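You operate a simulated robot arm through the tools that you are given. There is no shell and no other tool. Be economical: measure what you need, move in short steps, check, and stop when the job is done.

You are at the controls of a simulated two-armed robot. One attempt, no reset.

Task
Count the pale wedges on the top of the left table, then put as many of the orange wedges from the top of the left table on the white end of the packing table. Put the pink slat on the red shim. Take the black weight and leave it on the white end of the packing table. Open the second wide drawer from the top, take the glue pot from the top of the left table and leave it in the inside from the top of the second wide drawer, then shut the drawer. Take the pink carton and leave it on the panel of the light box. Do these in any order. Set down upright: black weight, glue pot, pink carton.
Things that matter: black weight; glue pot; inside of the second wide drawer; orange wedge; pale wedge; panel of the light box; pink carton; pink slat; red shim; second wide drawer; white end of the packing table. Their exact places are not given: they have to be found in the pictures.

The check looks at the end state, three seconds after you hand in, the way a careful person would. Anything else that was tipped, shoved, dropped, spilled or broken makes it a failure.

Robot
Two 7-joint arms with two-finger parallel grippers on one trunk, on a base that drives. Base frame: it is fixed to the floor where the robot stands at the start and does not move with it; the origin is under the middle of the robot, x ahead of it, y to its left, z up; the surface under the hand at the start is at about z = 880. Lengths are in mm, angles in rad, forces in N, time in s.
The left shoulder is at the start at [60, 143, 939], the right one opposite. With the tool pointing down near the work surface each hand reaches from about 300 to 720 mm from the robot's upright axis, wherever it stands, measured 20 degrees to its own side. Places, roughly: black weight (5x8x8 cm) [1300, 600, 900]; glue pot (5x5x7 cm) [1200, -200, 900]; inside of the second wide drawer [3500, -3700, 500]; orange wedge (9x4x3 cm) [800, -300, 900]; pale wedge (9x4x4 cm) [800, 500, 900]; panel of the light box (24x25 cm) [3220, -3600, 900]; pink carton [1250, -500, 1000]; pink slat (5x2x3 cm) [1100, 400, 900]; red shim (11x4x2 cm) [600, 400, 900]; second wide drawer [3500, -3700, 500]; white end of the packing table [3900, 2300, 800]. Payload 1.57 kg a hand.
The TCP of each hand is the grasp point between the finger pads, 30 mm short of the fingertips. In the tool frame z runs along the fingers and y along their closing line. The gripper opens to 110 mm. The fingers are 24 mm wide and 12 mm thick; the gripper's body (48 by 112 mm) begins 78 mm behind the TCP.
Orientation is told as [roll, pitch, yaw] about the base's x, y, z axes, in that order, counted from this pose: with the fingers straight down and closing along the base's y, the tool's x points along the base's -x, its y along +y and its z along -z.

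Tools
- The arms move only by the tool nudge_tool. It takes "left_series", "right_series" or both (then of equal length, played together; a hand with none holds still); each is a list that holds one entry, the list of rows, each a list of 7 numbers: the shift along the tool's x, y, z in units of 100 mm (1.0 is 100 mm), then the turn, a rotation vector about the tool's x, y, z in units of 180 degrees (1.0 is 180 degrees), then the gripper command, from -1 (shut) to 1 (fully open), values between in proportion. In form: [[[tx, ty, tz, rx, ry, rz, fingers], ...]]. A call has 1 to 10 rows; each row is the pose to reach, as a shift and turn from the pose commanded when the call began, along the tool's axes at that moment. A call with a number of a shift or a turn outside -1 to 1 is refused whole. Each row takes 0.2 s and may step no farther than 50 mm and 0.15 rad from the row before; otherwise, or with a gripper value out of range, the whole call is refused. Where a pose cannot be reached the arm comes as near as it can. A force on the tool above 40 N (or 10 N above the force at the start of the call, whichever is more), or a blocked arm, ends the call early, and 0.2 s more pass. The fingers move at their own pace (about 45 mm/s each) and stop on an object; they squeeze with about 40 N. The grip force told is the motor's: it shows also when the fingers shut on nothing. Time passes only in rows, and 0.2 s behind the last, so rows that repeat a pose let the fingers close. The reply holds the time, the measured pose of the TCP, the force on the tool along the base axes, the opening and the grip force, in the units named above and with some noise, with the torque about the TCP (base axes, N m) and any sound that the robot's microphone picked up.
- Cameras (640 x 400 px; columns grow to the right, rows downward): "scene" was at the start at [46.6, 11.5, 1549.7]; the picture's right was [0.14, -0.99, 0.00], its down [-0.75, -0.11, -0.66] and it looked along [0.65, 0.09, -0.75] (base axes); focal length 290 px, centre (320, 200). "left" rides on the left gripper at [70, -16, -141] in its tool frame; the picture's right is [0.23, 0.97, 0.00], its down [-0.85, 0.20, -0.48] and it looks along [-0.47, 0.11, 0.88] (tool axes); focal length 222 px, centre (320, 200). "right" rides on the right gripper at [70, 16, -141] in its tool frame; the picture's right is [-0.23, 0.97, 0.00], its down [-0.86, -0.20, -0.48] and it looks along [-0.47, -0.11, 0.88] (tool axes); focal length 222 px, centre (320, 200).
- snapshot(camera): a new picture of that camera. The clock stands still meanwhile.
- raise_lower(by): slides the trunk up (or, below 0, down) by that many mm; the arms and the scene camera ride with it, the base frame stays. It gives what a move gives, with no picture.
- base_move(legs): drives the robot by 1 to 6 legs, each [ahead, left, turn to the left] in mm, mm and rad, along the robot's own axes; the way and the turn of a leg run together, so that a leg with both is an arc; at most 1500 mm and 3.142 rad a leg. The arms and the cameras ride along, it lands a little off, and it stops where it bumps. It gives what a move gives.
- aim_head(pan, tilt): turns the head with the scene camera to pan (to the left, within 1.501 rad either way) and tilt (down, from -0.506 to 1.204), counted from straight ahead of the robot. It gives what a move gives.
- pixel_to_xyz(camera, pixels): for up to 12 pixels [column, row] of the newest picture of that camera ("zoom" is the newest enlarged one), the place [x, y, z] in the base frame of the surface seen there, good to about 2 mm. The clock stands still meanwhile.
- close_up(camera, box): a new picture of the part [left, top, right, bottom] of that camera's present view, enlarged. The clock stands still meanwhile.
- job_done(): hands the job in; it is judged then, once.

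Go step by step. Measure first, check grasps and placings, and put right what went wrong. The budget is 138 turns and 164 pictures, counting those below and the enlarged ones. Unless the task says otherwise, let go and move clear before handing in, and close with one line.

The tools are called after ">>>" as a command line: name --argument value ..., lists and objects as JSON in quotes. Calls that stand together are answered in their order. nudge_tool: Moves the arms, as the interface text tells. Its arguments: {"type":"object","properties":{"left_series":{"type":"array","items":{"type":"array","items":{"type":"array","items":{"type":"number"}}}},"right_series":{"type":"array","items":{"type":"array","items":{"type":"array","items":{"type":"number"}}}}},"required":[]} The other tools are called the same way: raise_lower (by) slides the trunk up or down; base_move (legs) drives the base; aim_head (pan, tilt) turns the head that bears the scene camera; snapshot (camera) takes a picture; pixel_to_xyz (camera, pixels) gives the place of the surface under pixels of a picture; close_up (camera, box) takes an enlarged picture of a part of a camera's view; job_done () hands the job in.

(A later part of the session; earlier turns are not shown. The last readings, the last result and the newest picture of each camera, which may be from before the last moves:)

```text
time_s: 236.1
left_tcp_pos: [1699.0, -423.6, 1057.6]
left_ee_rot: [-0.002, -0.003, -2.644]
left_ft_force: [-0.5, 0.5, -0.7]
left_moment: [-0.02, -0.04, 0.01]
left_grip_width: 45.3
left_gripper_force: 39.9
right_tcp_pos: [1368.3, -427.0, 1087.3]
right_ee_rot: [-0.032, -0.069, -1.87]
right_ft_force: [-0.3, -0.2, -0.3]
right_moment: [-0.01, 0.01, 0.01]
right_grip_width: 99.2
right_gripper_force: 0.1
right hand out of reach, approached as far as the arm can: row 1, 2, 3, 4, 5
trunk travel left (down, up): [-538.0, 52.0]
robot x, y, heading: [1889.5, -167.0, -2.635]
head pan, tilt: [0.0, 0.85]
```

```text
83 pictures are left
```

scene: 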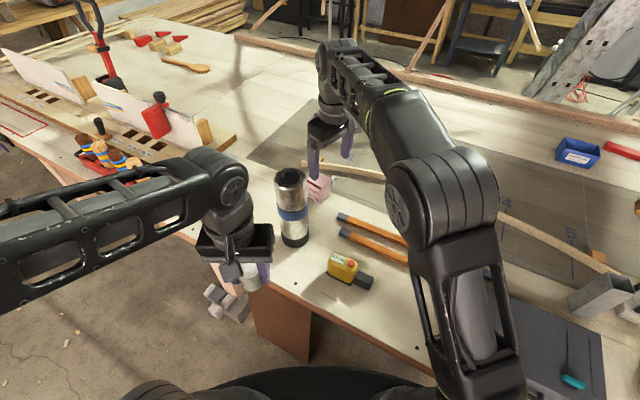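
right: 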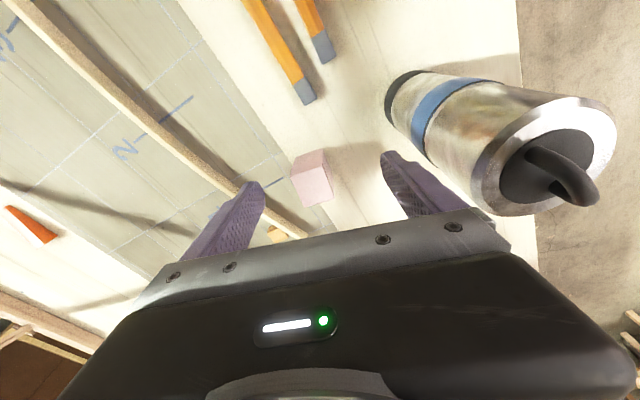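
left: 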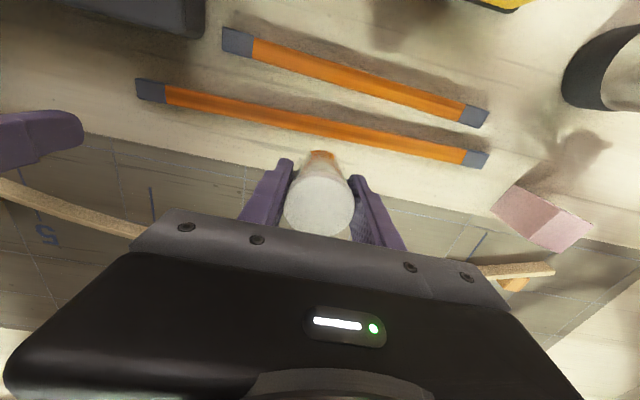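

Out of reach at that height. Narrow the fingers to 80 mm, shift the base 60 mm toward -y, then continue.

>>> nudge_tool --right_series '[[[0, 0, 0, 0, 0, 0, 0.4], [0, 0, 0, 0, 0, 0, 0.4]]]'

>>> base_move --legs '[[29, 52, 0]]'

>>> snapshot --camera "right"

>>> pixel_to_xyz --camera "right" --pixels '[[310, 160], [300, 130], [330, 140], [330, 190], [400, 90], [480, 170]]'

```text
time_s: 236.7
left_tcp_pos: [1698.2, -424.3, 1057.3]
left_ee_rot: [-0.001, -0.005, -2.645]
left_ft_force: [-0.5, 0.4, -0.7]
left_moment: [0.01, 0.04, -0.03]
left_grip_width: 45.4
left_gripper_force: 40.0
right_tcp_pos: [1368.2, -427.6, 1088.0]
right_ee_rot: [-0.029, -0.07, -1.868]
right_ft_force: [-0.8, -0.6, 0.2]
right_moment: [-0.02, 0.03, -0.01]
right_grip_width: 77.2
right_gripper_force: 0.2
trunk travel left (down, up): [-538.0, 52.0]
robot x, y, heading: [1889.3, -166.1, -2.64]
head pan, tilt: [0.0, 0.85]
```

```text
time_s: 237.6
left_tcp_pos: [1699.2, -484.7, 1057.0]
left_ee_rot: [-0.004, -0.003, -2.644]
left_ft_force: [-0.5, 0.3, -0.6]
left_moment: [0.0, -0.01, 0.0]
left_grip_width: 45.1
left_gripper_force: 39.6
right_tcp_pos: [1368.7, -489.8, 1087.8]
right_ee_rot: [-0.032, -0.069, -1.87]
right_ft_force: [-0.3, -0.3, -0.4]
right_moment: [0.0, 0.01, -0.01]
right_grip_width: 76.7
right_gripper_force: 0.1
trunk travel left (down, up): [-538.0, 52.0]
robot x, y, heading: [1889.3, -226.1, -2.635]
head pan, tilt: [0.0, 0.85]
```

```text
82 pictures are left
```

right: 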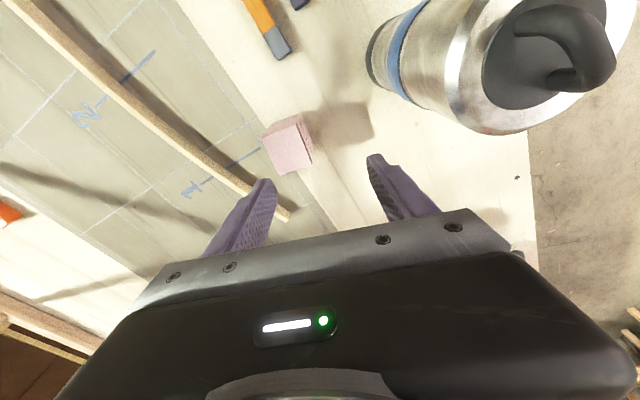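

```text
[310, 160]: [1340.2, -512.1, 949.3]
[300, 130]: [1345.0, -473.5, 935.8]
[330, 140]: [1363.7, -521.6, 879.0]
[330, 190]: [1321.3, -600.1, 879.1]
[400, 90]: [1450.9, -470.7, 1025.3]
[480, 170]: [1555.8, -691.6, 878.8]
```

Shift toward the carton's axis, straighten the tool and lower 80 mm.

>>> nudge_tool --right_series '[[[-0.03, -0.2, 0.1, 0.006, 0.001, -0.013, 0.4], [-0.06, -0.4, 0.3, 0.012, 0.002, -0.026, 0.4], [-0.09, -0.52, 0.5, 0.018, 0.003, -0.039, 0.4], [-0.09, -0.52, 0.7, 0.024, 0.003, -0.051, 0.4]]]'

>>> snapshot --camera "right"

```text
time_s: 238.6
left_tcp_pos: [1698.1, -485.4, 1057.0]
left_ee_rot: [-0.004, -0.002, -2.645]
left_ft_force: [-0.7, 0.4, -0.6]
left_moment: [0.03, -0.01, 0.05]
left_grip_width: 44.9
left_gripper_force: 40.4
right_tcp_pos: [1311.2, -487.1, 1018.6]
right_ee_rot: [-0.117, -0.046, -1.711]
right_ft_force: [-0.6, -0.4, -1.3]
right_moment: [0.02, -0.01, -0.01]
right_grip_width: 77.0
right_gripper_force: 0.0
trunk travel left (down, up): [-538.0, 52.0]
robot x, y, heading: [1891.8, -225.5, -2.637]
head pan, tilt: [0.0, 0.85]
```

```text
81 pictures are left
```

right: 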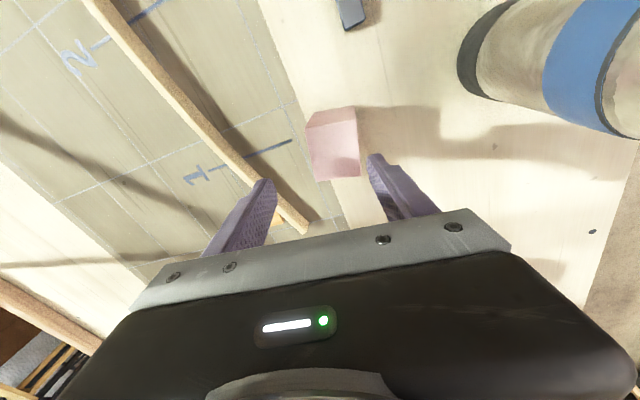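

The tilt needs the opposite correction (roll +0.117, pitch +0.046). Measure the carton's top corners for the final alignment.

>>> pixel_to_xyz --camera "right" --pixels '[[312, 126], [355, 122], [357, 173], [316, 178], [335, 150]]'

>>> nudge_tool --right_series '[[[0, 0, 0, -0.012, 0.005, 0, 0.4], [0, 0, 0, -0.025, 0.01, 0, 0.4], [0, 0, 0, -0.037, 0.0146, 0, 0.4]]]'

```text
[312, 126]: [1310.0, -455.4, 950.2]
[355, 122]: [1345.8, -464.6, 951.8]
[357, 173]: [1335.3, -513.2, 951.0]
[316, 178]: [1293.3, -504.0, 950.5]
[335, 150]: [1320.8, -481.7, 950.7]
```

```text
time_s: 239.4
left_tcp_pos: [1699.3, -487.0, 1056.9]
left_ee_rot: [-0.002, -0.004, -2.644]
left_ft_force: [1.1, 0.1, -0.6]
left_moment: [0.0, 0.0, -0.01]
left_grip_width: 45.1
left_gripper_force: 40.0
right_tcp_pos: [1311.6, -486.3, 1018.4]
right_ee_rot: [-0.035, -0.015, -1.715]
right_ft_force: [0.4, 1.0, 0.1]
right_moment: [0.0, 0.02, -0.02]
right_grip_width: 76.8
right_gripper_force: 0.1
trunk travel left (down, up): [-538.0, 52.0]
robot x, y, heading: [1890.3, -225.3, -2.639]
head pan, tilt: [0.0, 0.85]
```

Fine-align (ty +8 mm, yaw -1.78) and descend to z≈928, then close.

>>> nudge_tool --right_series '[[[0.035, 0.08, 0.1, -0.005, 0.002, 0.01, 0.4], [0.035, 0.08, 0.4, -0.011, 0.005, 0.02, 0.4], [0.035, 0.08, 0.7, -0.011, 0.005, 0.02, 0.4], [0.035, 0.08, 0.9, -0.011, 0.005, 0.02, 0.4], [0.035, 0.08, 0.9, -0.011, 0.005, 0.02, -1], [0.035, 0.08, 0.9, -0.011, 0.005, 0.02, -1], [0.035, 0.08, 0.9, -0.011, 0.005, 0.02, -1], [0.035, 0.08, 0.9, -0.011, 0.005, 0.02, -1]]]'

>>> snapshot --camera "right"

```text
time_s: 241.2
left_tcp_pos: [1698.2, -486.1, 1056.2]
left_ee_rot: [-0.003, -0.003, -2.643]
left_ft_force: [-0.6, 0.2, -0.5]
left_moment: [0.03, 0.01, 0.01]
left_grip_width: 45.2
left_gripper_force: 39.9
right_tcp_pos: [1319.0, -484.7, 930.0]
right_ee_rot: [0.036, 0.017, -1.777]
right_ft_force: [-0.4, -0.4, -0.2]
right_moment: [0.02, 0.02, 0.01]
right_grip_width: 47.4
right_gripper_force: 33.7
right hand out of reach, approached as far as the arm can: row 1
trunk travel left (down, up): [-538.0, 52.0]
robot x, y, heading: [1889.1, -227.3, -2.637]
head pan, tilt: [0.0, 0.85]
```

```text
80 pictures are left
```

right: 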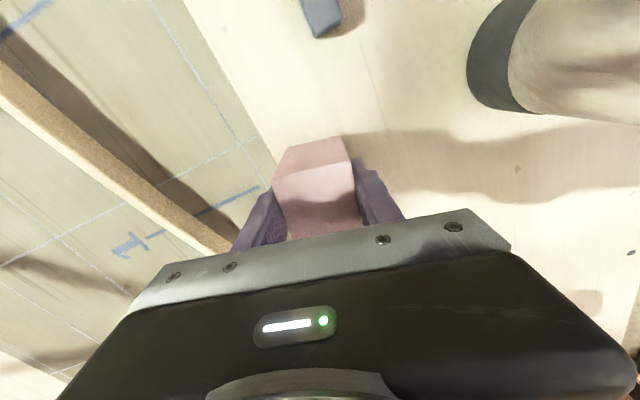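

Carton gripped (47 mm). Lift, then move it toward +y away from the bottle.

>>> nudge_tool --right_series '[[[0, 0, -0.2, 0, 0, 0, -1], [0, 0, -0.5, 0, 0, 0, -1], [0.3, 0, -0.75, 0, 0, 0, -1], [0.6, 0, -0.9, 0, 0, 0, -1], [1, 0, -1, 0, 0, 0, -1]]]'

>>> snapshot --camera "right"

>>> snapshot --camera "scene"

```text
time_s: 242.4
left_tcp_pos: [1698.4, -484.2, 1056.6]
left_ee_rot: [-0.004, -0.002, -2.644]
left_ft_force: [-0.4, -0.2, -0.5]
left_moment: [-0.02, 0.01, -0.02]
left_grip_width: 45.1
left_gripper_force: 39.7
right_tcp_pos: [1337.6, -386.8, 1031.0]
right_ee_rot: [0.037, 0.017, -1.775]
right_ft_force: [-1.0, 0.8, -0.2]
right_moment: [0.01, 0.01, -0.01]
right_grip_width: 47.4
right_gripper_force: 39.4
trunk travel left (down, up): [-538.0, 52.0]
robot x, y, heading: [1886.8, -227.9, -2.631]
head pan, tilt: [0.0, 0.85]
```

```text
79 pictures are left
```

right: 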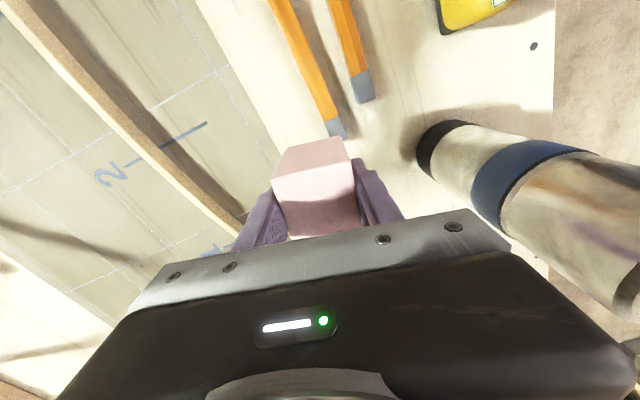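

```text
78 pictures are left
```

scene: 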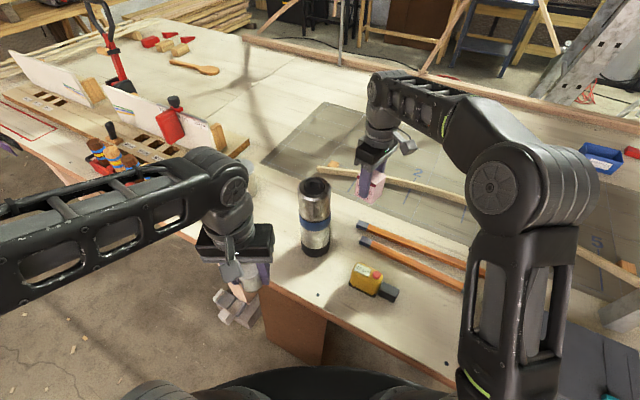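

Carton is held and clear. Back straight off, turn to face -y and look along the way to the drawer cabinet.

>>> base_move --legs '[[-450, 0, 0], [0, 0, 1.064]]'

>>> aim_head --pan 0.1 --tilt 0.4

>>> snapshot --camera "scene"

```text
time_s: 247.9
left_tcp_pos: [2416.9, -308.4, 1054.1]
left_ee_rot: [0.0, 0.006, -1.576]
left_ft_force: [0.3, -0.7, -0.9]
left_moment: [0.01, -0.02, -0.03]
left_grip_width: 45.3
left_gripper_force: 40.0
right_tcp_pos: [2158.5, -577.9, 1024.4]
right_ee_rot: [0.047, 0.019, -0.704]
right_ft_force: [-0.1, 0.3, -0.4]
right_moment: [0.02, 0.0, 0.01]
right_grip_width: 47.3
right_gripper_force: 40.1
trunk travel left (down, up): [-538.0, 52.0]
robot x, y, heading: [2287.0, -5.6, -1.565]
head pan, tilt: [0.0, 0.85]
```

```text
time_s: 248.8
left_tcp_pos: [2416.6, -308.6, 1054.1]
left_ee_rot: [0.002, 0.007, -1.576]
left_ft_force: [0.3, 0.0, -1.2]
left_moment: [0.0, 0.01, 0.0]
left_grip_width: 45.1
left_gripper_force: 40.1
right_tcp_pos: [2158.0, -577.3, 1024.7]
right_ee_rot: [0.046, 0.019, -0.705]
right_ft_force: [0.4, 0.2, -0.1]
right_moment: [-0.01, 0.0, -0.03]
right_grip_width: 46.8
right_gripper_force: 39.6
trunk travel left (down, up): [-538.0, 52.0]
robot x, y, heading: [2284.4, -8.4, -1.565]
head pan, tilt: [0.099, 0.4]
```

```text
77 pictures are left
```

scene: 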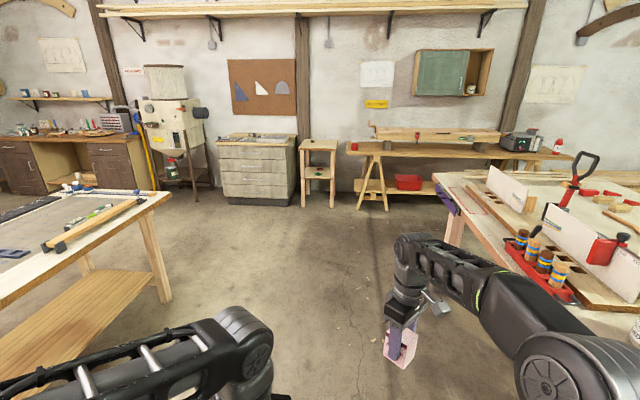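

The way is clear. Drive down to the cabinet.

>>> base_move --legs '[[1450, 150, 0], [650, 100, 0], [350, 700, 0]]'

>>> aim_head --pan 0.0 --tilt 0.6

>>> snapshot --camera "scene"

```text
time_s: 263.0
left_tcp_pos: [3378.0, -2747.4, 1055.1]
left_ee_rot: [-0.001, 0.007, -1.574]
left_ft_force: [-0.9, 0.1, -0.4]
left_moment: [-0.01, 0.01, -0.02]
left_grip_width: 45.3
left_gripper_force: 40.0
right_tcp_pos: [3119.9, -3016.7, 1024.1]
right_ee_rot: [0.045, 0.019, -0.705]
right_ft_force: [0.6, -0.3, -0.3]
right_moment: [0.01, -0.01, -0.01]
right_grip_width: 47.3
right_gripper_force: 39.9
trunk travel left (down, up): [-538.0, 52.0]
robot x, y, heading: [3248.2, -2443.3, -1.565]
head pan, tilt: [0.099, 0.4]
```

```text
time_s: 263.7
left_tcp_pos: [3377.2, -2746.0, 1054.3]
left_ee_rot: [0.003, 0.007, -1.575]
left_ft_force: [-0.5, -0.4, -1.9]
left_moment: [0.01, -0.04, -0.01]
left_grip_width: 45.2
left_gripper_force: 39.9
right_tcp_pos: [3119.0, -3016.1, 1024.6]
right_ee_rot: [0.044, 0.019, -0.705]
right_ft_force: [0.0, -0.4, -1.8]
right_moment: [-0.01, 0.0, -0.01]
right_grip_width: 46.9
right_gripper_force: 39.7
trunk travel left (down, up): [-538.0, 52.0]
robot x, y, heading: [3246.5, -2448.5, -1.568]
head pan, tilt: [0.0, 0.6]
```

```text
76 pictures are left
```

scene: 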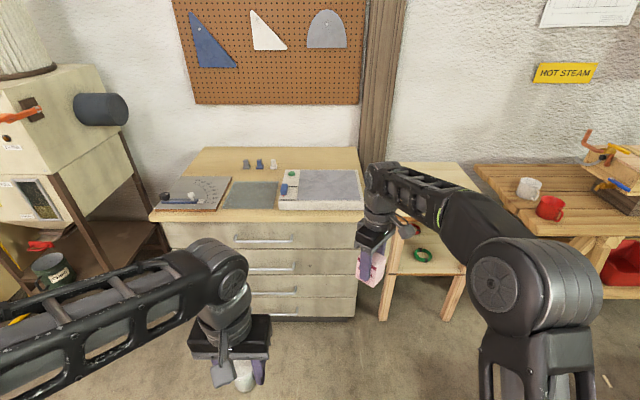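

The light box is at (325,190), drawers below at rows 240/267/292. Measure.

>>> close_up --camera "scene" --box '[150, 140, 380, 330]'

>>> pixel_to_xyz --camera "scene" --pixels '[[330, 185], [300, 178], [350, 178], [352, 200], [300, 200], [265, 240], [240, 240], [292, 240], [272, 267], [252, 267], [297, 267], [280, 292]]'

>>> pixel_to_xyz --camera "scene" --pixels '[[280, 224], [280, 231], [300, 252], [300, 256], [300, 278], [340, 267], [215, 235], [345, 240], [360, 172], [282, 190], [320, 206], [356, 210]]'

```text
2.11 times, centred on (265, 235) of scene
```

zoom: 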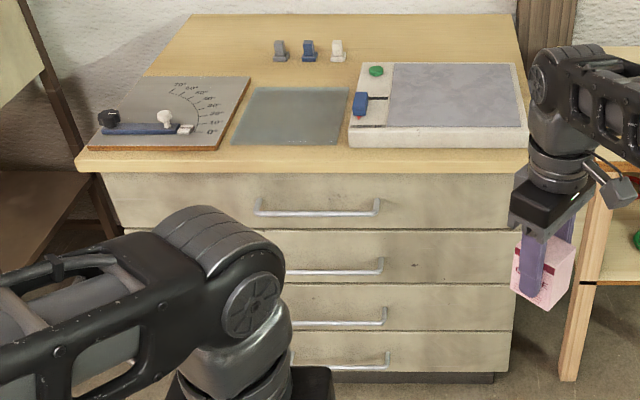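

```text
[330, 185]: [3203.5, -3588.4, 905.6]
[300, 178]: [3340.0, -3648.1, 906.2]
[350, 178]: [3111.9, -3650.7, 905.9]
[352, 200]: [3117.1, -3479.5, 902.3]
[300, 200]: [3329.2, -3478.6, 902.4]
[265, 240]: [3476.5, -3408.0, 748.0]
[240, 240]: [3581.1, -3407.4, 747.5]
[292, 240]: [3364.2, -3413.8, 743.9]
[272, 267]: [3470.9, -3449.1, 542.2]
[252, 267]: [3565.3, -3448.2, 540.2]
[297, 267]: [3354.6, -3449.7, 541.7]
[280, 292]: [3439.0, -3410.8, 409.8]
```

```text
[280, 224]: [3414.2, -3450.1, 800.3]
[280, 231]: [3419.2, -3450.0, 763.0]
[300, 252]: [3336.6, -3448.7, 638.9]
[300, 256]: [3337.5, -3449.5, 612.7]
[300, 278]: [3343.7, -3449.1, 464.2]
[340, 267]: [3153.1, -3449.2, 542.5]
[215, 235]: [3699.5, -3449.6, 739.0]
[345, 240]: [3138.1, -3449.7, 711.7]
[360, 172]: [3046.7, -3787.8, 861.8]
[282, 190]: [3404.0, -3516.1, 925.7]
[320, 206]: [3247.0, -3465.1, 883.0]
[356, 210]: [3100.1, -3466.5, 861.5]
```

Panel centre ≈ (3222,-3585), z 905. Drive the right hand over it and turn the carton square.

>>> base_move --legs '[[200, 103, 0], [365, 0, 0]]'

>>> nudge_tool --right_series '[[[0, 0, 0, 0, 0, -0.045, -1], [0, 0, 0, 0, 0, -0.09, -1], [0, 0, 0, 0, 0, -0.135, -1], [0, 0, 0, 0, 0, -0.18, -1], [0, 0, 0, 0, 0, -0.224, -1]]]'

>>> aim_head --pan -0.1 --tilt 0.9

>>> snapshot --camera "scene"

>>> snapshot --camera "right"

```text
time_s: 267.4
left_tcp_pos: [3482.8, -3312.2, 1053.1]
left_ee_rot: [0.001, 0.006, -1.572]
left_ft_force: [-0.7, -1.0, -0.1]
left_moment: [0.04, 0.04, -0.02]
left_grip_width: 45.2
left_gripper_force: 40.2
right_tcp_pos: [3225.4, -3582.5, 1023.5]
right_ee_rot: [0.046, 0.019, -0.703]
right_ft_force: [-0.2, -0.4, -0.7]
right_moment: [0.03, 0.01, 0.0]
right_grip_width: 47.4
right_gripper_force: 40.1
trunk travel left (down, up): [-538.0, 52.0]
robot x, y, heading: [3350.5, -3013.4, -1.567]
head pan, tilt: [0.0, 0.6]
```

```text
time_s: 268.6
left_tcp_pos: [3483.4, -3312.2, 1054.0]
left_ee_rot: [0.002, 0.006, -1.575]
left_ft_force: [0.2, 0.0, 0.2]
left_moment: [0.01, 0.02, 0.01]
left_grip_width: 45.1
left_gripper_force: 39.7
right_tcp_pos: [3224.9, -3581.3, 1024.9]
right_ee_rot: [0.046, -0.013, 0.004]
right_ft_force: [-0.3, -0.5, -0.4]
right_moment: [0.0, 0.0, 0.02]
right_grip_width: 47.2
right_gripper_force: 40.5
trunk travel left (down, up): [-538.0, 52.0]
robot x, y, heading: [3353.3, -3010.5, -1.565]
head pan, tilt: [0.0, 0.6]
```

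```text
time_s: 269.4
left_tcp_pos: [3483.3, -3311.7, 1054.2]
left_ee_rot: [0.001, 0.006, -1.572]
left_ft_force: [-1.3, -0.1, -0.1]
left_moment: [0.01, 0.01, 0.01]
left_grip_width: 45.2
left_gripper_force: 40.1
right_tcp_pos: [3224.6, -3581.9, 1024.8]
right_ee_rot: [0.049, -0.015, -0.001]
right_ft_force: [0.1, 0.0, 0.1]
right_moment: [-0.03, 0.0, -0.01]
right_grip_width: 47.3
right_gripper_force: 39.7
trunk travel left (down, up): [-538.0, 52.0]
robot x, y, heading: [3351.3, -3010.7, -1.562]
head pan, tilt: [-0.099, 0.901]
```

```text
74 pictures are left
```

scene: 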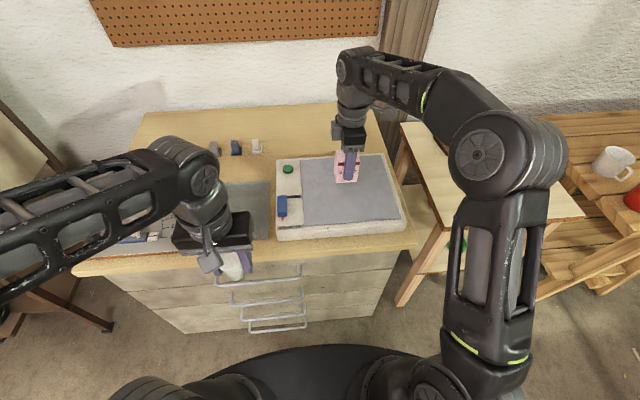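

```text
73 pictures are left
```

right: 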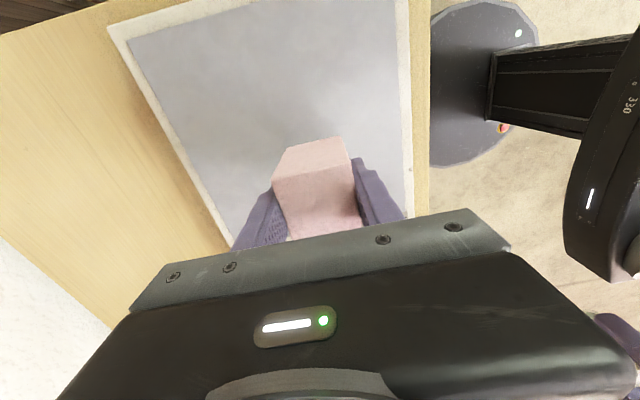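

Carton is above the panel. Correct the small tilt, lower 70 mm, and look before releasing.

>>> nudge_tool --right_series '[[[0, 0, 0.25, 0.002, 0.005, 0, -1], [0, 0, 0.5, 0.004, 0.01, 0, -1], [0, 0, 0.65, 0.004, 0.01, 0, -1], [0, 0, 0.69, 0.004, 0.01, 0, -1]]]'

>>> snapshot --camera "right"

>>> close_up --camera "scene" --box '[290, 120, 410, 220]'

```text
time_s: 270.4
left_tcp_pos: [3483.3, -3312.0, 1054.4]
left_ee_rot: [0.002, 0.006, -1.573]
left_ft_force: [0.2, -0.3, -1.7]
left_moment: [-0.01, 0.03, 0.01]
left_grip_width: 44.9
left_gripper_force: 39.9
right_tcp_pos: [3225.6, -3578.8, 955.0]
right_ee_rot: [0.036, 0.014, 0.003]
right_ft_force: [0.0, -0.1, -0.7]
right_moment: [-0.02, -0.03, 0.01]
right_grip_width: 47.4
right_gripper_force: 40.3
trunk travel left (down, up): [-538.0, 52.0]
robot x, y, heading: [3352.5, -3007.9, -1.566]
head pan, tilt: [-0.099, 0.901]
```

```text
72 pictures are left
```

right: 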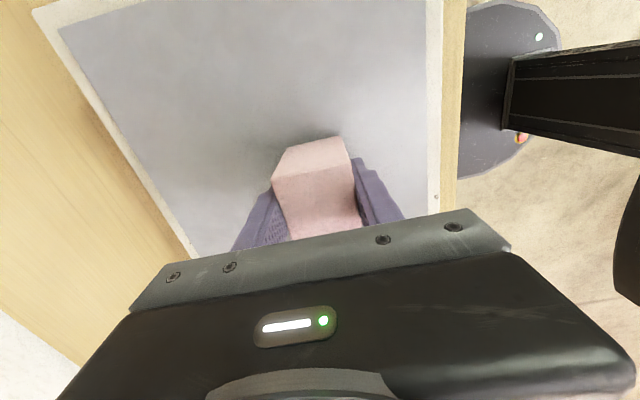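

```text
4.00 times, centred on (350, 170) of scene
```

zoom: 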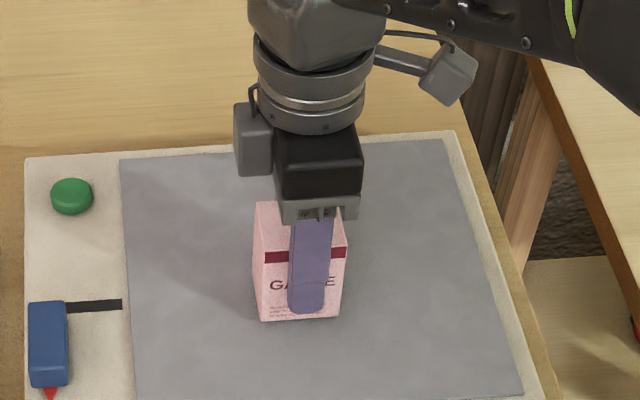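

Upright and just over the panel. Lower a touch, release, rise.

>>> nudge_tool --right_series '[[[0, 0, 0.015, 0, 0, 0, -1], [0, 0, 0.015, 0, 0, 0, 0.3], [0, 0, 0.015, 0, 0, 0, 0.5], [0, 0, 0.015, 0, 0, 0, 0.5], [0, 0, -0.3, 0, 0, 0, 0.5], [0, 0, -0.7, 0, 0, 0, 0.5], [0, 0, -1, 0, 0, 0, 0.5]]]'

>>> close_up --camera "scene" --box '[290, 120, 410, 220]'

```text
time_s: 272.0
left_tcp_pos: [3484.4, -3311.4, 1054.8]
left_ee_rot: [0.001, 0.005, -1.572]
left_ft_force: [0.5, 0.1, -0.9]
left_moment: [-0.04, 0.05, 0.0]
left_grip_width: 45.2
left_gripper_force: 40.5
right_tcp_pos: [3230.8, -3580.7, 1055.9]
right_ee_rot: [0.032, 0.018, 0.003]
right_ft_force: [0.0, 0.0, 0.1]
right_moment: [-0.03, 0.07, 0.01]
right_grip_width: 82.5
right_gripper_force: 0.0
trunk travel left (down, up): [-538.0, 52.0]
robot x, y, heading: [3352.8, -3009.2, -1.567]
head pan, tilt: [-0.099, 0.901]
```

```text
4.00 times, centred on (350, 170) of scene
```

zoom: 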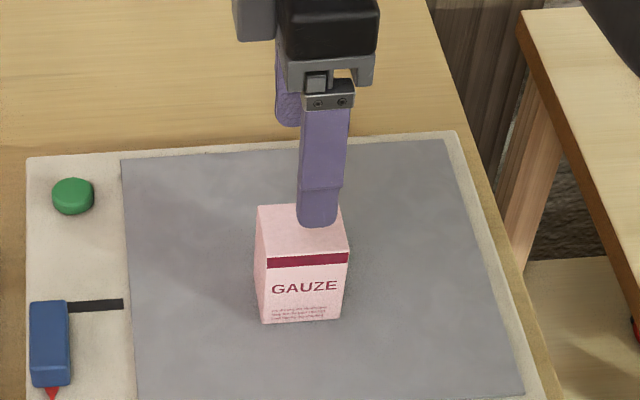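

The carton stands on the panel. Back off, move right hand's fingers to horizontal (for the drawer bar), and lower the trunk.

>>> base_move --legs '[[-370, 0, 0], [0, 180, 0]]'

>>> nudge_tool --right_series '[[[0, 0, 0, 0.0475, 0, 0, 0], [0, 0, 0, 0.095, 0, 0, 0], [0, 0, 0, 0.1425, 0, 0, 0], [0, 0, 0, 0.19, 0, 0, 0], [0, 0, 0, 0.2375, 0, 0, 0], [0, 0, 0, 0.285, 0, 0, 0], [0, 0, 0, 0.3325, 0, 0, 0], [0, 0, 0, 0.38, 0, 0, 0], [0, 0, 0, 0.4275, 0, 0, 0], [0, 0, 0, 0.475, 0, 0, 0]]]'

>>> aim_head --pan 0 --tilt 0.6

>>> snapshot --camera "scene"

```text
time_s: 275.5
left_tcp_pos: [3663.3, -2939.6, 1055.3]
left_ee_rot: [-0.002, 0.007, -1.574]
left_ft_force: [-0.4, -0.1, -0.2]
left_moment: [-0.05, 0.05, 0.0]
left_grip_width: 45.1
left_gripper_force: 40.2
right_tcp_pos: [3408.5, -3210.6, 1056.1]
right_ee_rot: [0.032, 0.017, 0.0]
right_ft_force: [0.2, -0.1, 0.5]
right_moment: [0.01, 0.03, 0.01]
right_grip_width: 82.7
right_gripper_force: 0.1
trunk travel left (down, up): [-538.0, 52.0]
robot x, y, heading: [3530.0, -2639.8, -1.561]
head pan, tilt: [-0.099, 0.901]
```

```text
time_s: 277.7
left_tcp_pos: [3665.1, -2940.7, 1054.0]
left_ee_rot: [0.001, 0.006, -1.571]
left_ft_force: [0.3, -0.1, 0.1]
left_moment: [-0.02, -0.03, 0.05]
left_grip_width: 45.1
left_gripper_force: 40.4
right_tcp_pos: [3408.1, -3210.2, 1055.6]
right_ee_rot: [-1.461, 0.015, 0.002]
right_ft_force: [0.1, 0.3, 0.1]
right_moment: [-0.03, -0.02, 0.0]
right_grip_width: 54.9
right_gripper_force: 0.0
trunk travel left (down, up): [-538.0, 52.0]
robot x, y, heading: [3533.0, -2641.1, -1.566]
head pan, tilt: [-0.099, 0.901]
```

```text
time_s: 278.5
left_tcp_pos: [3662.1, -2940.9, 1053.9]
left_ee_rot: [0.003, 0.006, -1.574]
left_ft_force: [0.2, 0.2, -1.2]
left_moment: [0.01, 0.01, 0.01]
left_grip_width: 45.0
left_gripper_force: 40.2
right_tcp_pos: [3406.6, -3209.3, 1054.2]
right_ee_rot: [-1.458, 0.016, -0.001]
right_ft_force: [0.5, -0.4, -0.3]
right_moment: [-0.02, -0.02, 0.01]
right_grip_width: 54.9
right_gripper_force: 0.0
trunk travel left (down, up): [-538.0, 52.0]
robot x, y, heading: [3526.8, -2641.1, -1.563]
head pan, tilt: [0.0, 0.6]
```

```text
69 pictures are left
```

scene: 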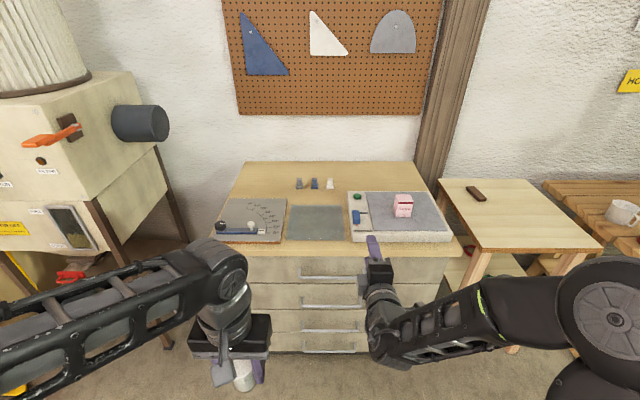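

Tool went horizontal. Measure the handles and the drawer seams precisely.

>>> close_up --camera "scene" --box '[240, 245, 390, 360]'

>>> pixel_to_xyz --camera "scene" --pixels '[[302, 306], [335, 306], [350, 307], [335, 277], [305, 331], [340, 331], [260, 295], [355, 350], [440, 270], [250, 270]]'

```text
3.48 times, centred on (315, 302) of scene
```

zoom: 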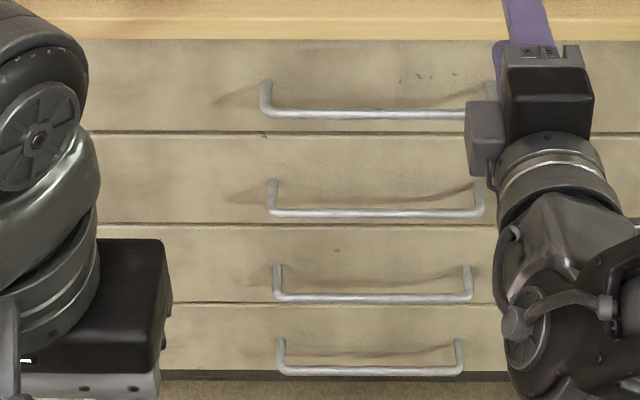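

```text
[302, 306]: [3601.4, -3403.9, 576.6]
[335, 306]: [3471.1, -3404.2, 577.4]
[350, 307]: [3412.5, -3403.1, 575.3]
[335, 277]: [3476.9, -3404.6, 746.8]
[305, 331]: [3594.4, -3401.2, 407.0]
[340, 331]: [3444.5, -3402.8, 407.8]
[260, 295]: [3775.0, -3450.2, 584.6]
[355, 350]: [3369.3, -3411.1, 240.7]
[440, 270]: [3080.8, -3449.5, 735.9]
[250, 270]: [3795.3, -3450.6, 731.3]
```

Handle 2's bar is at (3485,-3407,575). Level the tool, lower the trunk 480 mm and line up.

>>> nudge_tool --right_series '[[[0, 0, 0, 0.018, 0, 0, 0], [0, 0, 0, 0.036, 0, 0, 0]]]'

>>> raise_lower --by -480

>>> base_move --legs '[[0, 76, -0.006], [100, 0, 0]]'

>>> snapshot --camera "right"

>>> snapshot --camera "scene"

```text
time_s: 279.1
left_tcp_pos: [3662.8, -2939.7, 1054.4]
left_ee_rot: [0.0, 0.008, -1.572]
left_ft_force: [0.1, -0.7, -1.1]
left_moment: [-0.01, 0.05, -0.03]
left_grip_width: 45.0
left_gripper_force: 40.1
right_tcp_pos: [3407.6, -3210.7, 1056.2]
right_ee_rot: [-1.574, 0.016, -0.001]
right_ft_force: [0.3, 0.2, 0.3]
right_moment: [0.02, 0.0, -0.01]
right_grip_width: 54.8
right_gripper_force: 0.1
trunk travel left (down, up): [-538.0, 52.0]
robot x, y, heading: [3528.0, -2640.1, -1.566]
head pan, tilt: [0.0, 0.6]
```

```text
refused: -480 is not a number from -400 to 400
```

```text
time_s: 280.9
left_tcp_pos: [3737.1, -3042.5, 1053.4]
left_ee_rot: [0.002, 0.009, -1.58]
left_ft_force: [0.0, -0.6, -0.7]
left_moment: [0.06, -0.04, -0.02]
left_grip_width: 45.2
left_gripper_force: 39.6
right_tcp_pos: [3477.6, -3311.0, 1054.5]
right_ee_rot: [-1.572, 0.016, -0.006]
right_ft_force: [-0.9, -0.6, -1.3]
right_moment: [-0.02, 0.01, -0.01]
right_grip_width: 55.0
right_gripper_force: 0.1
trunk travel left (down, up): [-538.0, 52.0]
robot x, y, heading: [3605.6, -2739.6, -1.57]
head pan, tilt: [0.0, 0.6]
```

```text
67 pictures are left
```

right: 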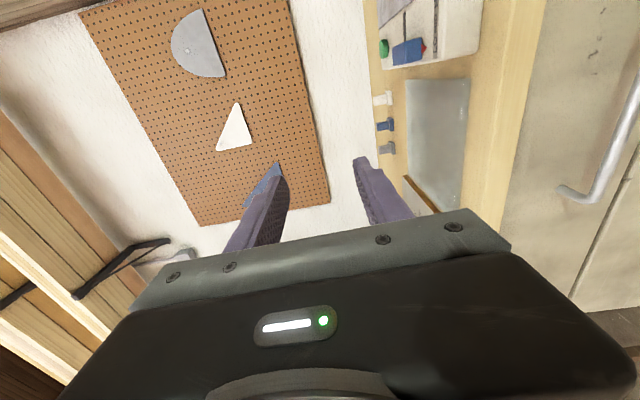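

```text
66 pictures are left
```

scene: 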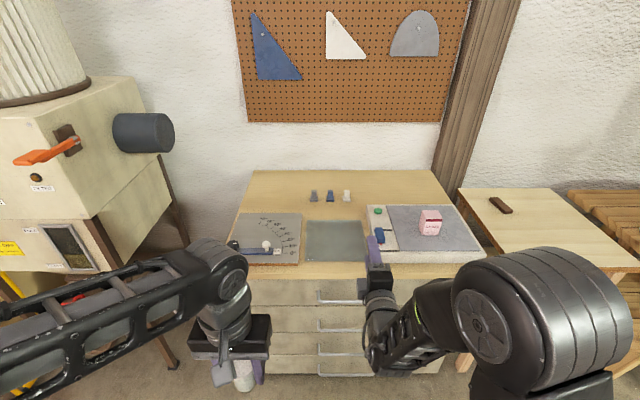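

The trunk step limit is 400; lower in two steps. Fingertips are at y≈-3341, clear of the handles.

>>> raise_lower --by -300

>>> raise_lower --by -180

>>> snapshot --camera "right"

>>> snapshot --camera "scene"

```text
time_s: 283.9
left_tcp_pos: [3735.7, -3041.3, 755.7]
left_ee_rot: [0.002, 0.007, -1.579]
left_ft_force: [-0.6, 0.0, -0.8]
left_moment: [0.02, -0.02, 0.0]
left_grip_width: 45.1
left_gripper_force: 40.4
right_tcp_pos: [3478.6, -3309.7, 755.2]
right_ee_rot: [-1.573, 0.016, -0.008]
right_ft_force: [-0.5, 0.1, -0.6]
right_moment: [0.0, 0.01, -0.02]
right_grip_width: 55.1
right_gripper_force: 0.0
trunk travel left (down, up): [-238.0, 352.0]
robot x, y, heading: [3602.5, -2738.7, -1.572]
head pan, tilt: [0.0, 0.6]
```

```text
time_s: 285.9
left_tcp_pos: [3735.7, -3040.7, 574.6]
left_ee_rot: [0.001, 0.007, -1.579]
left_ft_force: [0.5, 0.3, -0.8]
left_moment: [-0.03, -0.01, 0.0]
left_grip_width: 45.3
left_gripper_force: 40.0
right_tcp_pos: [3478.2, -3308.6, 575.7]
right_ee_rot: [-1.573, 0.016, -0.007]
right_ft_force: [-0.4, -1.3, -0.3]
right_moment: [-0.02, -0.01, 0.01]
right_grip_width: 55.1
right_gripper_force: 0.1
trunk travel left (down, up): [-58.0, 532.0]
robot x, y, heading: [3606.2, -2739.8, -1.571]
head pan, tilt: [0.0, 0.6]
```

```text
65 pictures are left
```

right: 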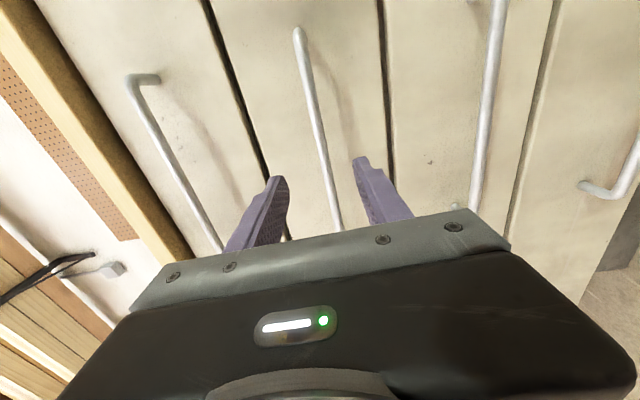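

```text
64 pictures are left
```

scene: 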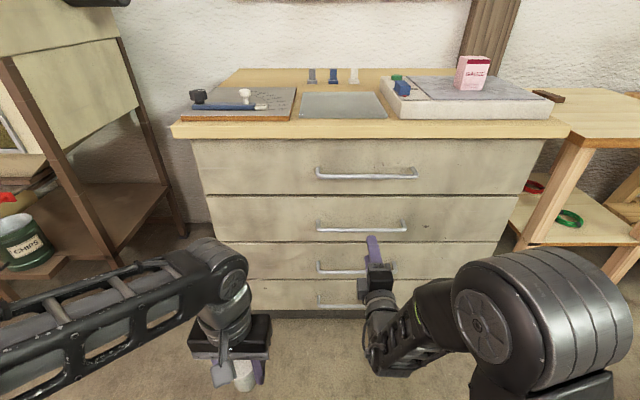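

The fingers straddle the second handle's bar. Advance 96 mm and close on it.

>>> nudge_tool --right_series '[[[0, 0, 0.3, 0, 0, 0, 0], [0, 0, 0.6, 0, 0, 0, 0], [0, 0, 0.96, 0, 0, 0, 0], [0, 0, 0.96, 0, 0, 0, -1], [0, 0, 0.96, 0, 0, 0, -1], [0, 0, 0.96, 0, 0, 0, -1], [0, 0, 0.96, 0, 0, 0, -1]]]'

>>> snapshot --camera "right"

```text
time_s: 287.4
left_tcp_pos: [3736.1, -3042.9, 574.7]
left_ee_rot: [0.002, 0.007, -1.578]
left_ft_force: [-0.4, 0.0, -1.0]
left_moment: [-0.01, -0.01, -0.02]
left_grip_width: 45.2
left_gripper_force: 40.5
right_tcp_pos: [3478.1, -3381.9, 572.6]
right_ee_rot: [-1.565, 0.018, -0.01]
right_ft_force: [1.8, 1.9, -18.4]
right_moment: [0.47, -0.6, -0.03]
right_grip_width: 12.1
right_gripper_force: 26.6
right hand out of reach, approached as far as the arm can: row 3, 4, 5, 6, 7
trunk travel left (down, up): [-58.0, 532.0]
robot x, y, heading: [3606.7, -2736.6, -1.573]
head pan, tilt: [0.0, 0.6]
```

```text
63 pictures are left
```

right: 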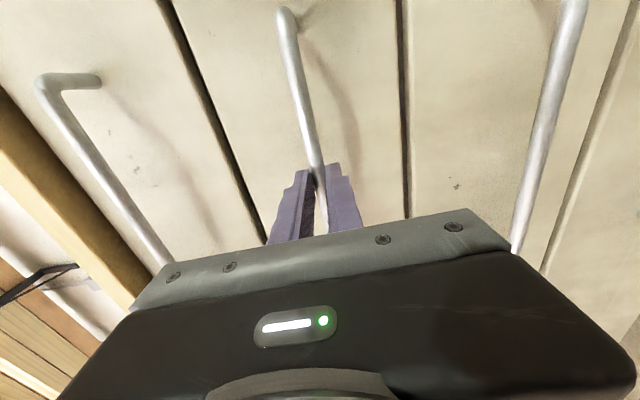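

The bar is gripped (12 mm). Pull by driving back 330 mm.

>>> base_move --legs '[[-330, 0, 0]]'

>>> snapshot --camera "scene"

```text
time_s: 289.6
left_tcp_pos: [3735.5, -2713.0, 572.7]
left_ee_rot: [0.0, 0.009, -1.579]
left_ft_force: [0.2, -0.6, -1.2]
left_moment: [0.01, 0.04, 0.0]
left_grip_width: 45.1
left_gripper_force: 40.3
right_tcp_pos: [3478.7, -3053.3, 571.8]
right_ee_rot: [-1.566, 0.014, -0.012]
right_ft_force: [2.1, -1.1, -27.3]
right_moment: [0.75, -0.73, 0.06]
right_grip_width: 12.0
right_gripper_force: 28.7
trunk travel left (down, up): [-58.0, 532.0]
robot x, y, heading: [3603.7, -2410.3, -1.577]
head pan, tilt: [0.0, 0.6]
```

```text
62 pictures are left
```

scene: 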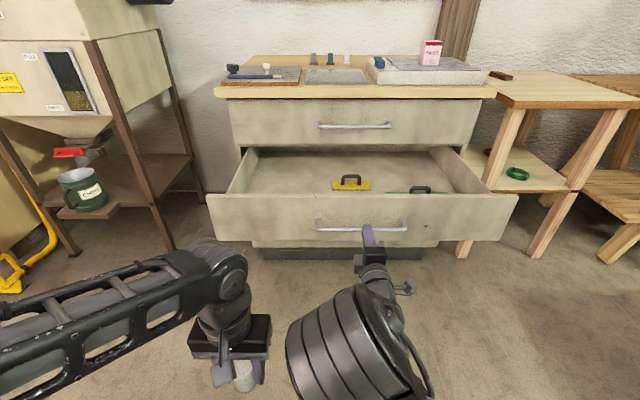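

The drawer is open. Let go of the bar, back the hand off, and measure the inside.

>>> nudge_tool --right_series '[[[0, 0, 0, 0, 0, 0, 0], [0, 0, 0, 0, 0, 0, 0], [0, 0, 0, 0, 0, 0, 0], [0, 0, -0.4, 0, 0, 0, 0], [0, 0, -0.8, 0, 0, 0, 0]]]'

>>> snapshot --camera "scene"

>>> pixel_to_xyz --camera "scene" --pixels '[[275, 180], [300, 185], [270, 165], [350, 184], [230, 196], [300, 196], [260, 190], [330, 190], [245, 170], [320, 165], [410, 191], [360, 200]]'

```text
time_s: 290.8
left_tcp_pos: [3736.2, -2712.6, 573.9]
left_ee_rot: [0.0, 0.007, -1.58]
left_ft_force: [0.3, -0.2, -0.9]
left_moment: [0.01, -0.01, 0.0]
left_grip_width: 45.1
left_gripper_force: 40.1
right_tcp_pos: [3478.0, -2972.4, 573.5]
right_ee_rot: [-1.567, 0.017, -0.007]
right_ft_force: [0.9, 0.0, -0.1]
right_moment: [0.0, 0.01, -0.03]
right_grip_width: 55.0
right_gripper_force: 0.2
trunk travel left (down, up): [-58.0, 532.0]
robot x, y, heading: [3606.6, -2412.8, -1.575]
head pan, tilt: [0.0, 0.6]
```

```text
61 pictures are left
```

scene: 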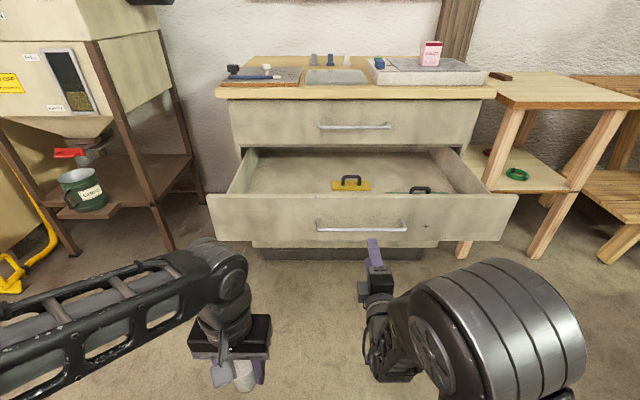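

```text
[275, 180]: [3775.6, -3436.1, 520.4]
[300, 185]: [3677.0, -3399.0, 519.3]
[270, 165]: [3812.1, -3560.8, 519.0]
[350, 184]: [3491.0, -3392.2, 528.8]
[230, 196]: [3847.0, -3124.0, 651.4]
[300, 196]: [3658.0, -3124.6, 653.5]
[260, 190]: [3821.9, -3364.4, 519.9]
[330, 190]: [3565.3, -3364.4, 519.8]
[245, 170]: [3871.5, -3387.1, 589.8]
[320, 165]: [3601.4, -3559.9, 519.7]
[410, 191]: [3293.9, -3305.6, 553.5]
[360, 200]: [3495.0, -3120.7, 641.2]
```

Drawer floor z 520, free area near (3730,-3270). Raise the trunk 200, extend the left arm, retract the right one.

>>> raise_lower --by 200

>>> nudge_tool --left_series '[[[-0.25, 0, 0, 0, 0, 0, -1], [-0.5, 0, 0, 0, 0, 0, -1], [-0.75, 0, 0, 0, 0, 0, -1], [-1, 0, 0, 0, 0, 0, -1]]]' --right_series '[[[0, 0, -0.25, 0, 0, 0, 0], [0, 0, -0.5, 0, 0, 0, 0], [0, 0, -0.75, 0, 0, 0, 0], [0, 0, -1, 0, 0, 0, 0]]]'

>>> nudge_tool --left_series '[[[-0.25, 0, 0, 0, 0, 0, -1], [-0.5, 0, 0, 0, 0, 0, -1], [-0.75, 0, 0, 0, 0, 0, -1], [-1, 0, 0, 0, 0, 0, -1]]]'

>>> base_move --legs '[[345, 0, 0]]'

>>> aim_head --pan 0.2 --tilt 0.8

>>> snapshot --camera "scene"

```text
time_s: 293.0
left_tcp_pos: [3736.8, -2712.0, 773.1]
left_ee_rot: [0.001, 0.007, -1.579]
left_ft_force: [-0.1, 0.3, 0.2]
left_moment: [0.04, 0.03, 0.0]
left_grip_width: 45.4
left_gripper_force: 40.4
right_tcp_pos: [3477.5, -2972.5, 774.6]
right_ee_rot: [-1.568, 0.015, -0.011]
right_ft_force: [-0.2, 0.1, -0.2]
right_moment: [0.0, -0.03, 0.01]
right_grip_width: 54.9
right_gripper_force: 0.1
trunk travel left (down, up): [-258.0, 332.0]
robot x, y, heading: [3601.9, -2410.2, -1.577]
head pan, tilt: [0.0, 0.6]
```

```text
time_s: 294.0
left_tcp_pos: [3735.3, -2812.1, 774.4]
left_ee_rot: [0.0, 0.007, -1.579]
left_ft_force: [0.7, -0.1, 0.0]
left_moment: [0.0, 0.04, -0.03]
left_grip_width: 45.0
left_gripper_force: 40.0
right_tcp_pos: [3505.0, -2942.7, 763.3]
right_ee_rot: [-1.568, 0.017, -0.01]
right_ft_force: [0.5, 0.2, 0.8]
right_moment: [0.01, 0.0, -0.02]
right_grip_width: 55.2
right_gripper_force: 0.0
right hand out of reach, approached as far as the arm can: row 1, 2, 3, 4
trunk travel left (down, up): [-258.0, 332.0]
robot x, y, heading: [3603.5, -2410.5, -1.57]
head pan, tilt: [0.0, 0.6]
```

```text
time_s: 295.0
left_tcp_pos: [3735.9, -2912.1, 772.7]
left_ee_rot: [0.004, 0.007, -1.579]
left_ft_force: [-0.8, 0.3, -0.9]
left_moment: [-0.02, -0.04, 0.0]
left_grip_width: 45.4
left_gripper_force: 40.4
right_tcp_pos: [3505.0, -2943.0, 764.8]
right_ee_rot: [-1.568, 0.014, -0.01]
right_ft_force: [-0.2, 0.8, -0.3]
right_moment: [-0.01, -0.01, 0.01]
right_grip_width: 55.0
right_gripper_force: 0.1
trunk travel left (down, up): [-258.0, 332.0]
robot x, y, heading: [3606.8, -2408.3, -1.571]
head pan, tilt: [0.0, 0.6]
```

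```text
time_s: 297.3
left_tcp_pos: [3736.5, -3260.7, 771.8]
left_ee_rot: [0.001, 0.006, -1.578]
left_ft_force: [0.9, 0.3, -0.9]
left_moment: [0.02, -0.02, 0.03]
left_grip_width: 44.9
left_gripper_force: 40.1
right_tcp_pos: [3505.8, -3293.3, 762.9]
right_ee_rot: [-1.566, 0.015, -0.009]
right_ft_force: [0.2, -0.5, 0.1]
right_moment: [-0.02, -0.02, -0.01]
right_grip_width: 55.0
right_gripper_force: 0.0
trunk travel left (down, up): [-258.0, 332.0]
robot x, y, heading: [3606.3, -2763.3, -1.571]
head pan, tilt: [0.0, 0.6]
```

```text
time_s: 298.0
left_tcp_pos: [3735.2, -3260.8, 771.4]
left_ee_rot: [0.004, 0.007, -1.578]
left_ft_force: [-0.3, 0.1, -0.7]
left_moment: [0.02, -0.01, -0.02]
left_grip_width: 45.1
left_gripper_force: 40.0
right_tcp_pos: [3505.7, -3292.6, 762.0]
right_ee_rot: [-1.568, 0.015, -0.009]
right_ft_force: [0.0, -0.4, 0.0]
right_moment: [0.0, 0.0, -0.01]
right_grip_width: 55.0
right_gripper_force: 0.0
trunk travel left (down, up): [-258.0, 332.0]
robot x, y, heading: [3604.5, -2758.8, -1.571]
head pan, tilt: [0.201, 0.799]
```

```text
60 pictures are left
```

scene: 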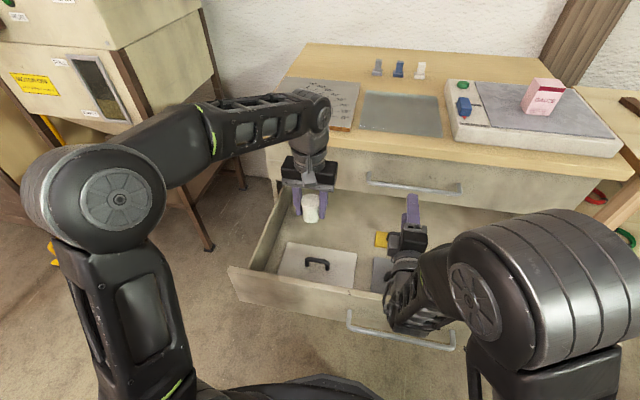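

There's a plate with a handle (float) in the drawer at (315,263). Find a free spot.

>>> pixel_to_xyz --camera "scene" --pixels '[[290, 246], [356, 255], [350, 287], [280, 272], [318, 262], [320, 235], [350, 220], [360, 235], [350, 200], [290, 230], [385, 240], [375, 275]]'

>>> close_up --camera "scene" --box '[230, 170, 430, 310]'

```text
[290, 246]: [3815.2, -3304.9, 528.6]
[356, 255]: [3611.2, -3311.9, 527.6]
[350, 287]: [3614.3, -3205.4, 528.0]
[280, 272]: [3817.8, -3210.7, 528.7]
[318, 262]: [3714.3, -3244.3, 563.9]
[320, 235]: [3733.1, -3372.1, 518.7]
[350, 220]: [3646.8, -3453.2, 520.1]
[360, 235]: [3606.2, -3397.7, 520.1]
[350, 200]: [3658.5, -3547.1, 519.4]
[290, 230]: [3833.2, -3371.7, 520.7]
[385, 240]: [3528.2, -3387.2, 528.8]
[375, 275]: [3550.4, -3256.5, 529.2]
```

```text
2.86 times, centred on (330, 240) of scene
```

zoom: 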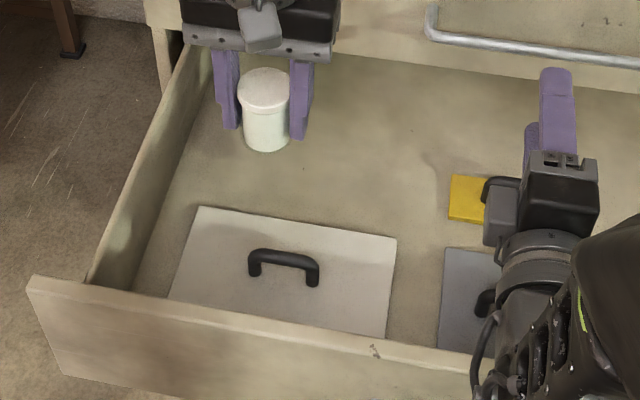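

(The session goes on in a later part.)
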